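You operate a simulated robot arm through the tools that you are given. There is no shell and no other tool. Be economical: measure what you need, move in short steps, check, and stop when the job is done.

You are at the controls of a simulated robot arm. One attempt, no reset.

TASK
Take the small purple pot and leave it on the white bill on the top of the dining table.

Only the result counts: the job must be done as asked and must still hold three seconds after the hand-in. Knocking over, shifting, dropping, spilling or breaking anything else fails it.

THE ROBOT
A 6-joint arm with a two-finger parallel gripper, fixed in place. Base frame: the origin is at the foot of the arm, x ahead of it, y to its left, z up; the work surface is at about z = 0.74. Readings come in m, degrees, newtons and seconds.
With the tool pointing down near the work surface it reaches from about 0.2 to 0.64 m from the base axis. Its first joint turns from -66.0 to 66.0 degrees. Payload 2.7 kg.
Tool frame: the origin (TCP) lies between the finger pads and is the grasp point; the fingertips stand 0.023 m ahead of it; z points along the fingers, y is the line along which they close. The gripper opens to 0.094 m. The fingers are 0.038 m wide and 0.01 m thick; the gripper's body (0.054 by 0.096 m) begins 0.039 m behind the TCP.
Orientation is that of the tool frame in the base frame, as a unit quaternion [x, y, z, w]. With the fingers straight down and closing along the base's y, the tool's x points along the base's -x, its y along +y and its z along -z.

THE INTERFACE
- The arm moves only by the tool step_arm. Its argument "rows" is a list of rows, each a list of 7 numbers: the shift along the base's x, y, z in cm, then the turn, a rotation vector about the base's x, y, z in degrees, then the closure, from 0 (fully open) to 1 (shut). In form: [[dx, dy, dz, wx, wy, wz, gripper], ...]. A call has 1 to 8 rows; each row is the pose to reach, as a shift and turn from the pose commanded when the call began. A row lasts 0.2 s, in which the tool goes at most 0.05 m and 8.6 degrees; a call with a longer step from one row to the next is refused whole, and so is a gripper value outside its range. Where a pose cannot be reached the arm comes as near as it can. A force on the tool above 40 N (or 10 N above the force at the start of the call, whichever is more), or a blocked arm, ends the call early, and 0.2 s more pass. Each finger travels about 0.045 m/s and halts on what it meets, pressing with about 31 N; the grip force reading is that of the motor and also rises with nothing between the fingers. The clock runs only during rows and for 0.2 s after the last one: add rows that repeat a pose to give the fingers time. It gives the time, the measured TCP pose, the force on the tool (base axes), the opening and the grip force at its end, in the units of the frame above (readings bear some noise).
- Cameras (640 x 400 px; columns grow to the right, rows downward): "scene" is fixed at [0.0779, -0.4437, 1.3896]; the picture's right is [0.70, -0.71, 0.00], its down [-0.49, -0.48, -0.73] and it looks along [0.52, 0.51, -0.69] (base axes); focal length 316 px, centre (320, 200). "wrist" rides on the gripper at [-0.039, 0, -0.044] in the tool frame; the picture's right is [0.00, -1.00, 0.00], its down [0.97, 0.00, -0.24] and it looks along [0.24, 0.00, 0.97] (tool axes); focal length 218 px, centre (320, 200).
- snapshot(camera): a new picture of that camera. No time passes.
- point_at(camera, pixels): there is no depth. For up to 12 entries [column, row, z] of the newest picture of that camera ("zoom" is the newest enlarged one), the place [x, y] in the base frame at which the ray of that pixel passes the height z, good to about 0.003 m. No time passes.
- close_up(camera, box): a new picture of the part [left, top, right, bottom] of that camera's present view, enlarged. No time passes.
- sign_off(): hands the job in; it is judged then, once.

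Go step by step. Measure first, check grasps and placings, and put right what went wrong. The budget is 60 turns and 26 pictures, counting those below and the enlarged ones. Unless the task says otherwise, let go and move clear before handing in, and close with one line.

The tools are called after "Request:" as name(argument=value, ...) on one line, values as JSON. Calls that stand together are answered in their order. step_arm: Moves the arm, as the interface text tells. Its arguments: {"type":"object","properties":{"rows":{"type":"array","items":{"type":"array","items":{"type":"number"}}}},"required":["rows"]} The other tools are called the same way: snapshot (camera) takes a picture; point_at (camera, pixels) gives the place at which the rays of pixels pass given heights; close_up (camera, box) takes an enlarged picture of a part of a camera's view; sign_off () hands the job in.

At the start:

```text
time_s: 0.0
ee_pos: [0.387, 0.0431, 1.0462]
ee_rot: [-0.001, 1.0, 0.001, 0.001]
force: [-0.2, -0.1, 0.6]
opening: 0.0944
grip_force: 0.0
```

scene: 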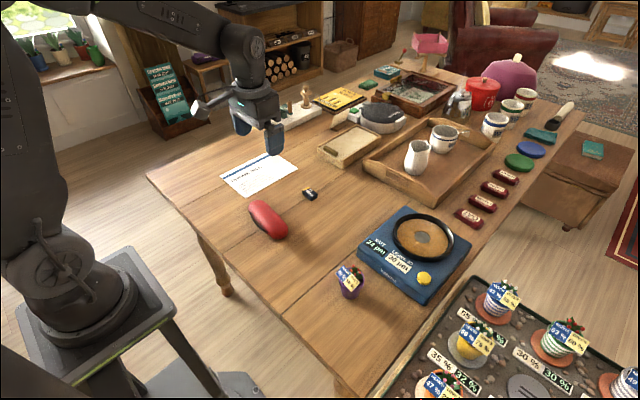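
wrist: 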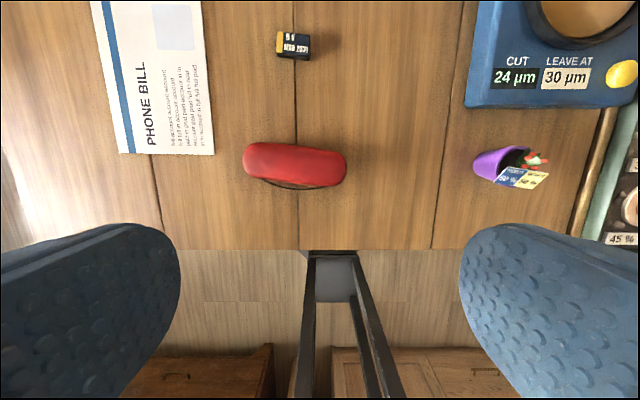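

The purple pot is at scene pixels about (350,283), and the white phone bill is at about (258,174). I'll enlarge the pot and the bill before measuring them.

Request:
close_up(camera="scene", box=[310, 250, 390, 310])

Request:
point_at(camera="scene", pixels=[[351, 297, 0.74], [351, 290, 0.74], [349, 272, 0.79], [220, 177, 0.74], [279, 153, 0.74], [299, 169, 0.74], [240, 196, 0.74], [258, 174, 0.74]])

Request:
point_at(camera="wrist", pixels=[[480, 165, 0.74], [510, 158, 0.79], [118, 153, 0.74], [214, 154, 0.74], [202, 5, 0.74], [95, 5, 0.74]])

```text
6.67 times, centred on (350, 280) of scene
```

zoom: 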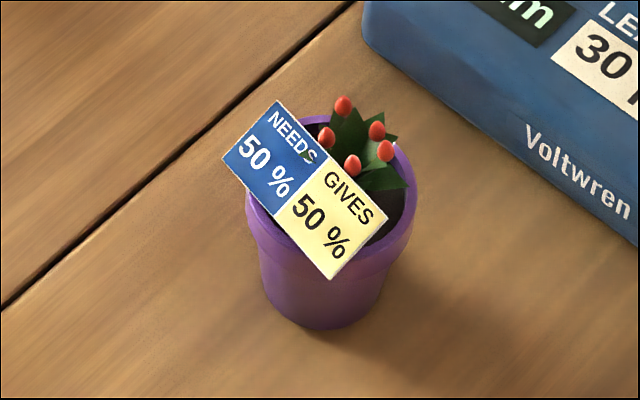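

```text
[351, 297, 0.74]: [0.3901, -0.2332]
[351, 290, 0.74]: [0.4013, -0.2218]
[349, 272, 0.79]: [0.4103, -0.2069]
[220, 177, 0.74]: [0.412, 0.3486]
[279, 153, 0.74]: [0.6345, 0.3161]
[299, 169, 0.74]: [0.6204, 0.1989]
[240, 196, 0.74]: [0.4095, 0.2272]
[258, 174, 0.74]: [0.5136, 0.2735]
```

```text
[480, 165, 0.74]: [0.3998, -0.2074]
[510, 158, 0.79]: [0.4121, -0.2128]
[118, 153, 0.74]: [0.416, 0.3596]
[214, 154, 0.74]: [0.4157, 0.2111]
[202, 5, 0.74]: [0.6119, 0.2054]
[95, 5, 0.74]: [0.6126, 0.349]
```

The pot stands near (0.405, -0.215), and the bill spans roughly x 0.41–0.62 and y 0.20–0.35. I'll move above the pot and look straight down to find its centre and where the card leans.

Request:
step_arm(rows=[[0, -4.5, 0, 0, 0, 0, 0], [0.4, -9, 0, 0, 0, 0, 0], [0.8, -13.5, -1, 0, 0, 0, 0], [1.2, -18, -3, 0, 0, 0, 0], [1.6, -22, -5, 0, 0, 0, 0], [1.8, -25.8, -7, 0, 0, 0, 0], [1.8, -25.8, -7, 0, 0, 0, 0]])

Request:
snapshot(camera="wrist")

Request:
close_up(camera="scene", box=[270, 200, 430, 300])

```text
time_s: 1.6
ee_pos: [0.4065, -0.216, 0.9713]
ee_rot: [-0.001, 1.0, 0.001, 0.001]
force: [0.5, -0.2, 0.3]
opening: 0.094
grip_force: 0.0
```

```text
22 pictures are left
```

wrist: 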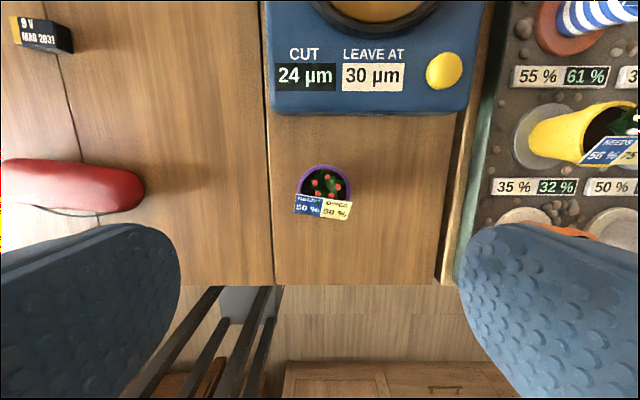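

```text
4.00 times, centred on (350, 250) of scene
```

zoom: 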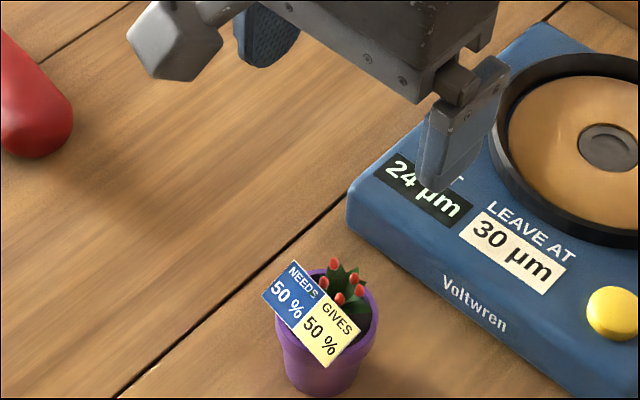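

The pot is seen from above, with rim columns 299–352 and centre about (325,192). Its card hangs out on the base side (-x), so closing along y keeps the fingers off it. Next I'll measure the rim at a few heights, plus the device edge at row 114.

Request:
close_up(camera="wrist", box=[265, 150, 385, 225])

Request:
point_at(camera="wrist", pixels=[[299, 190, 0.79], [352, 190, 0.79], [325, 165, 0.79], [299, 190, 0.8], [352, 190, 0.8], [325, 165, 0.8], [370, 114, 0.74], [370, 114, 0.78], [325, 220, 0.74], [323, 213, 0.79], [458, 200, 0.76]])

Request:
point_at(camera="scene", pixels=[[351, 299, 0.74], [341, 275, 0.79], [361, 275, 0.79], [361, 275, 0.8], [351, 273, 0.8]])

```text
5.33 times, centred on (325, 188) of wrist
```

zoom: 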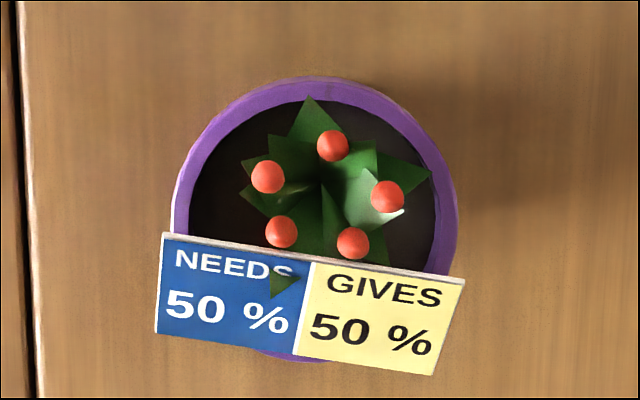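

```text
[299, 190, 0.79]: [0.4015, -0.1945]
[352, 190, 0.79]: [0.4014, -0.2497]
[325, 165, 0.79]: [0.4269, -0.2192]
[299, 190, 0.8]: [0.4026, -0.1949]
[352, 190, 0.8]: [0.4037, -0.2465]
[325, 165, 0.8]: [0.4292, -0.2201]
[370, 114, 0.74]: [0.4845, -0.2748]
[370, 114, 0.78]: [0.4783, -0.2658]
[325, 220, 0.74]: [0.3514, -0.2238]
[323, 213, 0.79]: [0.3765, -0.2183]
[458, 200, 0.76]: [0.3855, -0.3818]
```

```text
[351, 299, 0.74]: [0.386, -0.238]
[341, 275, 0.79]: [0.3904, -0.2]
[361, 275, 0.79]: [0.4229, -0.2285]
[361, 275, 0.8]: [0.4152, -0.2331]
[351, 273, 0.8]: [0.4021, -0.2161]
```

The rim rays from both cameras agree at z ≈ 0.79, giving a centre of (0.402, -0.219) and a width of about 0.054. I'll find the plant's height by triangulating the top berry, wrist (327.5,177.2) and scene (353.6,265.7), so the palm clears it.

Request:
point_at(camera="wrist", pixels=[[327.5, 177.2, 0.8], [327.5, 177.2, 0.82], [327.5, 177.2, 0.84], [295.5, 193.5, 0.8], [295.5, 193.5, 0.82], [352.3, 202.3, 0.8], [352.3, 202.3, 0.82]])

Request:
point_at(camera="scene", pixels=[[353.6, 265.7, 0.8], [353.6, 265.7, 0.82], [353.6, 265.7, 0.84], [343.5, 265, 0.8], [343.5, 265, 0.82], [360.2, 282.5, 0.8], [360.2, 282.5, 0.82]])

```text
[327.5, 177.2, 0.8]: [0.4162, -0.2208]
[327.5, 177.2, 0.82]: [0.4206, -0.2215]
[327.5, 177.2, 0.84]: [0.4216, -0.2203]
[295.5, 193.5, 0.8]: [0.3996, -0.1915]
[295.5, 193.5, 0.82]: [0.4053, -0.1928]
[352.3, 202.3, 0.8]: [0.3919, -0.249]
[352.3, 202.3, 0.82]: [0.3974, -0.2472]
```

```text
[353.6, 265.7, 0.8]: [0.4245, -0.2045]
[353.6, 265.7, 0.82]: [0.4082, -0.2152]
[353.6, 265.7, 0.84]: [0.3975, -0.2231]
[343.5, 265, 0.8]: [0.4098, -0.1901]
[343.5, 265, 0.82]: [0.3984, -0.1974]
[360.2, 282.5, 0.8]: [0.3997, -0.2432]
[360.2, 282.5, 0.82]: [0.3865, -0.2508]
```

The berries top out at about z = 0.82 and the card, tilted about 8°, reaches z ≈ 0.81 on the -x side. I'll turn -8° about z, offset the fingers about 12 mm to +x so they pass behind the card edges, and go down part way before checking.

Request:
step_arm(rows=[[0.75, -0.45, -2, 0, 0, -8, 0], [0.75, -0.45, -6, 0, 0, -8, 0], [0.75, -0.45, -10, 0, 0, -8, 0], [0.75, -0.45, -10, 0, 0, -8, 0]])

Request:
snapshot(camera="wrist")

Request:
close_up(camera="scene", box=[290, 220, 410, 310])

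```text
time_s: 2.6
ee_pos: [0.4142, -0.2214, 0.8729]
ee_rot: [0.069, 0.998, -0.001, 0.001]
force: [0.6, -0.3, -0.6]
opening: 0.094
grip_force: 0.0
```

```text
19 pictures are left
```

wrist: 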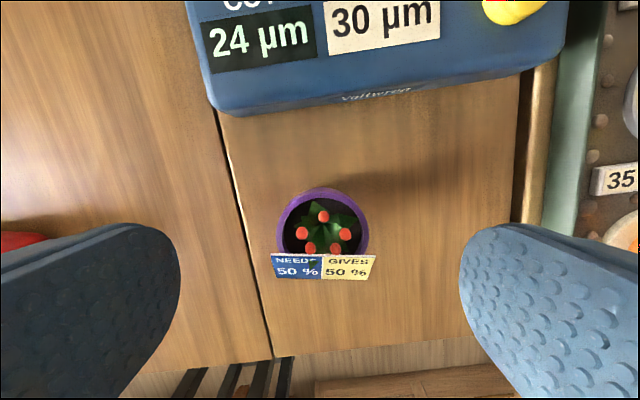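

```text
4.44 times, centred on (350, 265) of scene
```

zoom: 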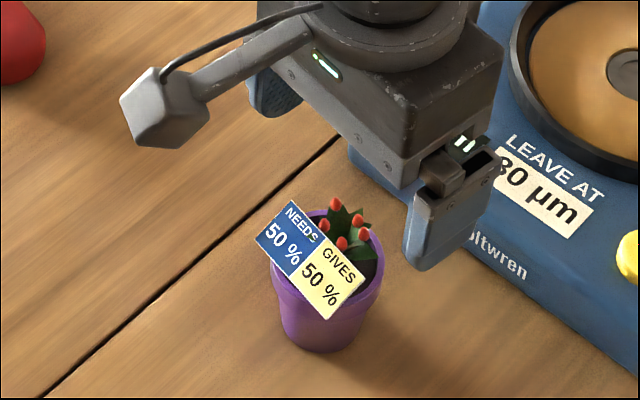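

The card is now level with the fingers' closing line and the pot sits at column 323, midway between them. I'll go straight down to TCP z ≈ 0.788.

Request:
step_arm(rows=[[0, 0, -2.5, 0, 0, 0, 0], [0, 0, -5, 0, 0, 0, 0], [0, 0, -7, 0, 0, 0, 0], [0, 0, -8.4, 0, 0, 0, 0], [0, 0, -8.4, 0, 0, 0, 0]])

Request:
snapshot(camera="wrist")

Request:
close_up(camera="scene", box=[290, 220, 410, 310])

```text
time_s: 3.8
ee_pos: [0.4126, -0.219, 0.7916]
ee_rot: [0.069, 0.998, 0.001, 0.001]
force: [-0.3, 0.5, -0.4]
opening: 0.0941
grip_force: 0.1
```

```text
17 pictures are left
```

wrist: 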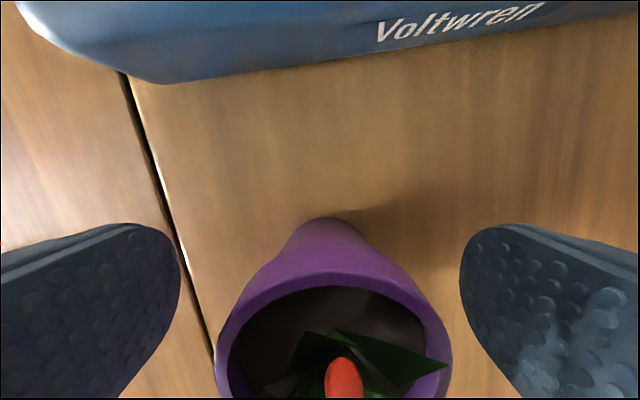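

```text
4.44 times, centred on (350, 265) of scene
```

zoom: 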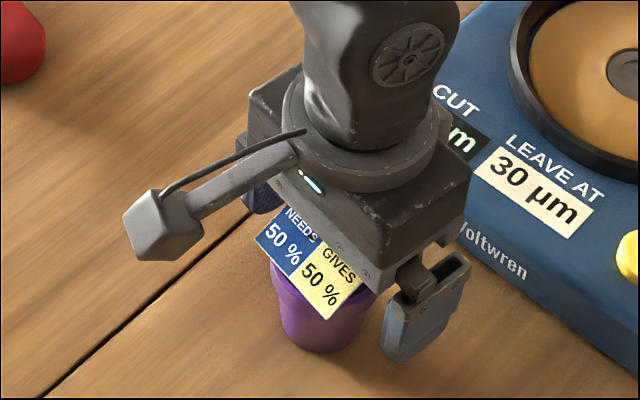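

The palm just clears the plant with no contact force. The pot sits about 3 mm to the right of centre (column 334), so I'll nudge -y, drop 3 mm and close.

Request:
step_arm(rows=[[0, -0.3, -0.3, 0, 0, 0, 0], [0, -0.3, -0.3, 0, 0, 0, 0], [0, -0.3, -0.3, 0, 0, 0, 1], [0, -0.3, -0.3, 0, 0, 0, 1], [0, -0.3, -0.3, 0, 0, 0, 1], [0, -0.3, -0.3, 0, 0, 0, 1], [0, -0.3, -0.3, 0, 0, 0, 1]])

Request:
snapshot(camera="wrist")

```text
time_s: 5.4
ee_pos: [0.4129, -0.2217, 0.7888]
ee_rot: [0.069, 0.998, 0.0, 0.001]
force: [-0.4, -0.1, -0.5]
opening: 0.0552
grip_force: 30.2
```

```text
15 pictures are left
```

wrist: 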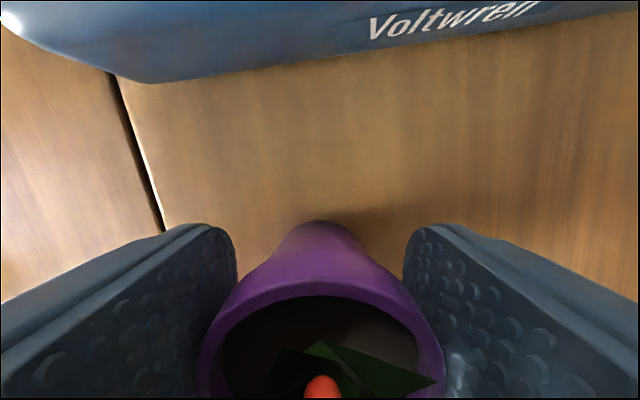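

The fingers hold the rim with a 0.055 opening at 30 N, and the pot is still upright. I'll lift it gently by 12 cm.

Request:
step_arm(rows=[[0, 0, 0.7, 0, 0, 0, 1], [0, 0, 2, 0, 0, 0, 1], [0, 0, 4, 0, 0, 0, 1], [0, 0, 6.5, 0, 0, 0, 1], [0, 0, 9, 0, 0, 0, 1], [0, 0, 11, 0, 0, 0, 1], [0, 0, 12, 0, 0, 0, 1], [0, 0, 12, 0, 0, 0, 1]])

Request:
snapshot(camera="scene")

Request:
snapshot(camera="wrist")

```text
time_s: 7.2
ee_pos: [0.4121, -0.2208, 0.9097]
ee_rot: [0.069, 0.998, 0.0, 0.0]
force: [0.4, -0.9, -0.8]
opening: 0.0548
grip_force: 31.1
```

```text
14 pictures are left
```

scene: 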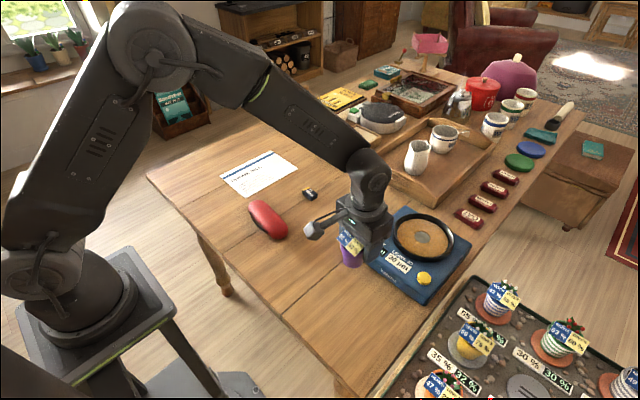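

```text
13 pictures are left
```

wrist: 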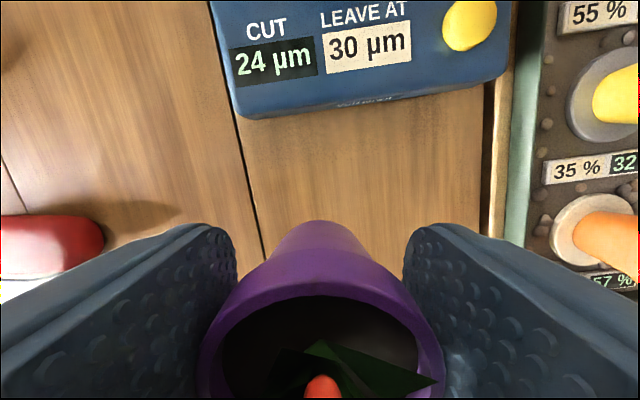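

The pot is lifted upright and firm in the grip. Now I'll carry it about 49 cm in +y and 10 cm in +x, with its bottom at z ≈ 0.86, well above the red case and the battery.

Request:
step_arm(rows=[[0.3, 1.5, 0, 0, 0, 0, 1], [0.8, 4.5, 0, 0, 0, 0, 1], [1.4, 8, 0, 0, 0, 0, 1], [2.2, 12, 0, 0, 0, 0, 1], [3, 16, 0, 0, 0, 0, 1], [3.8, 20, 0, 0, 0, 0, 1], [4.6, 23.5, 0, 0, 0, 0, 1], [5, 25, 0, 0, 0, 0, 1]])

Request:
step_arm(rows=[[0.3, 1.5, 0, 0, 0, 0, 1], [0.8, 4.5, 0, 0, 0, 0, 1], [1.4, 8, 0, 0, 0, 0, 1], [2.2, 12, 0, 0, 0, 0, 1], [3, 16, 0, 0, 0, 0, 1], [3.8, 20, 0, 0, 0, 0, 1], [4.6, 23, 0, 0, 0, 0, 1], [5, 24.4, 0, 0, 0, 0, 1]])

Request:
snapshot(camera="scene")

Request:
snapshot(camera="wrist")

```text
time_s: 9.0
ee_pos: [0.4625, 0.027, 0.9099]
ee_rot: [0.069, 0.998, 0.0, 0.0]
force: [0.0, -1.0, -2.0]
opening: 0.055
grip_force: 31.8
```

```text
time_s: 10.8
ee_pos: [0.5136, 0.2708, 0.9099]
ee_rot: [0.068, 0.998, 0.0, 0.001]
force: [0.0, 0.3, -1.9]
opening: 0.055
grip_force: 30.6
```

```text
12 pictures are left
```

scene: 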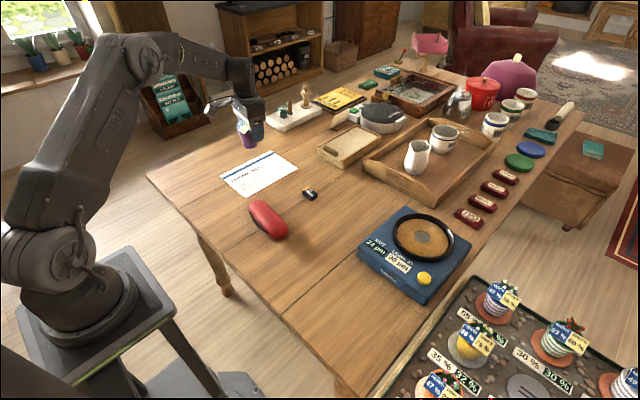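

```text
11 pictures are left
```

wrist: 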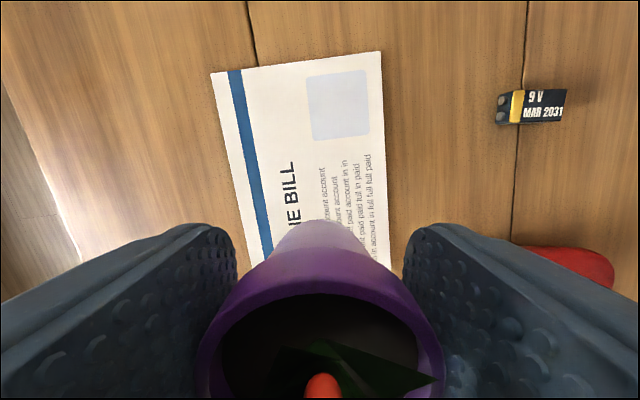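

The pot hangs above the middle of the bill. I'll lower it to about 1 cm above the surface, then check the position.

Request:
step_arm(rows=[[0, 0, -1.5, 0, 0, 0, 1], [0, 0, -4, 0, 0, 0, 1], [0, 0, -6.5, 0, 0, 0, 1], [0, 0, -9, 0, 0, 0, 1], [0, 0, -10.5, 0, 0, 0, 1], [0, 0, -11.2, 0, 0, 0, 1], [0, 0, -11.2, 0, 0, 0, 1]])

Request:
close_up(camera="scene", box=[200, 110, 320, 200])

```text
time_s: 12.4
ee_pos: [0.5135, 0.2709, 0.7985]
ee_rot: [0.069, 0.998, 0.0, 0.001]
force: [-0.1, -0.3, -2.9]
opening: 0.0548
grip_force: 31.0
```

```text
4.44 times, centred on (260, 155) of scene
```

zoom: 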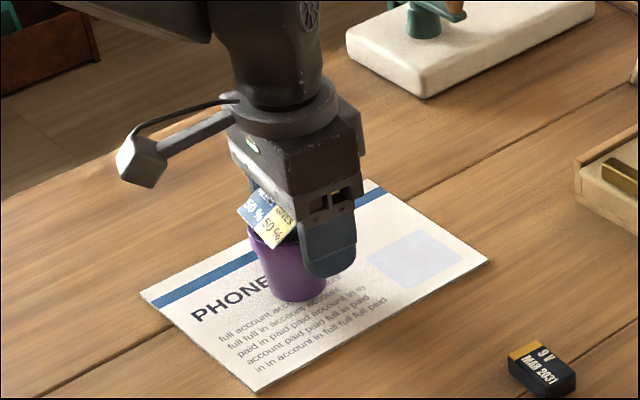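

The pot is well inside the bill with about 1 cm to go. I'll lower it slowly and watch for contact.

Request:
step_arm(rows=[[0, 0, -0.3, 0, 0, 0, 1], [0, 0, -0.6, 0, 0, 0, 1], [0, 0, -0.8, 0, 0, 0, 1], [0, 0, -0.9, 0, 0, 0, 1], [0, 0, -0.9, 0, 0, 0, 1]])

```text
time_s: 13.6
ee_pos: [0.5145, 0.2723, 0.7917]
ee_rot: [0.069, 0.998, 0.002, 0.004]
force: [-0.6, -3.9, 23.1]
opening: 0.0554
grip_force: 30.3
```

A 23 N upward force at z = 0.792 shows the pot is resting on the bill. I'll ease up 2 mm to relieve the pressure, then open.

Request:
step_arm(rows=[[0, 0, 0.2, 0, 0, 0, 1], [0, 0, 0.2, 0, 0, 0, 1]])

```text
time_s: 14.2
ee_pos: [0.513, 0.273, 0.7905]
ee_rot: [0.069, 0.998, 0.001, 0.002]
force: [5.8, 2.8, 13.7]
opening: 0.0553
grip_force: 30.6
```

Request:
step_arm(rows=[[0, 0, 0.1, 0, 0, 0, 1], [0, 0, 0.15, 0, 0, 0, 1]])

```text
time_s: 14.8
ee_pos: [0.5112, 0.2714, 0.7917]
ee_rot: [0.069, 0.998, -0.001, -0.001]
force: [1.5, 0.7, 3.8]
opening: 0.0548
grip_force: 30.8
```

The force is down to about 4 N, so the pot is resting lightly on the bill. I'll open the fingers.

Request:
step_arm(rows=[[0, 0, 0, 0, 0, 0, 0.3], [0, 0, 0, 0, 0, 0, 0], [0, 0, 0, 0, 0, 0, 0], [0, 0, 0, 0, 0, 0, 0], [0, 0, 0, 0, 0, 0, 0]])

Request:
snapshot(camera="wrist")

```text
time_s: 16.0
ee_pos: [0.5135, 0.2715, 0.7915]
ee_rot: [0.07, 0.998, 0.0, 0.001]
force: [0.8, 1.0, -0.2]
opening: 0.094
grip_force: 0.1
```

```text
9 pictures are left
```

wrist: 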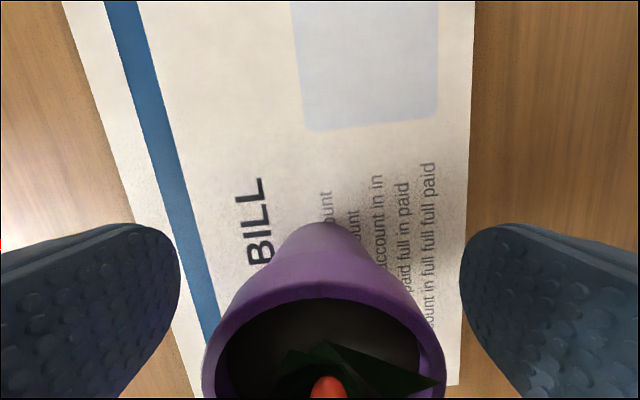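

The fingers are fully open and clear of the pot on both sides. I'll rise straight up and then back away.

Request:
step_arm(rows=[[0, 0, 1, 0, 0, 0, 0], [0, 0, 3, 0, 0, 0, 0], [0, 0, 6, 0, 0, 0, 0], [0, 0, 10, 0, 0, 0, 0], [0, 0, 14, 0, 0, 0, 0], [-2, -4, 15, 0, 0, 0, 0], [-4, -8, 15, 0, 0, 0, 0], [-4, -8, 15, 0, 0, 0, 0]])

Request:
snapshot(camera="scene")

Request:
snapshot(camera="wrist")

```text
time_s: 17.8
ee_pos: [0.4745, 0.194, 0.9414]
ee_rot: [0.07, 0.998, 0.001, 0.0]
force: [0.6, 0.3, -1.0]
opening: 0.0941
grip_force: 0.1
```

```text
8 pictures are left
```

scene: 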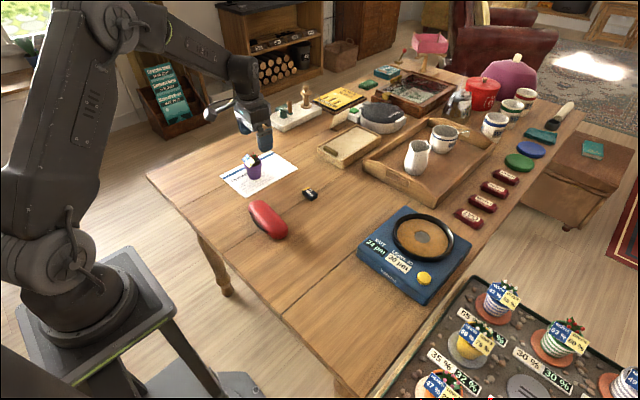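

```text
7 pictures are left
```

wrist: 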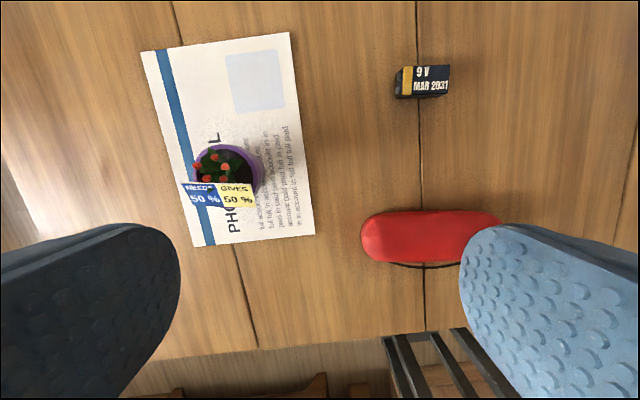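

The pot stands upright within the bill at scene (254,167), nothing else has moved, and the gripper is clear. I'll hand in the job.

Request:
sign_off()

```text
The job is handed in.
```

The small purple pot is standing upright on the white phone bill on the dining table, and the last pictures show nothing else disturbed.
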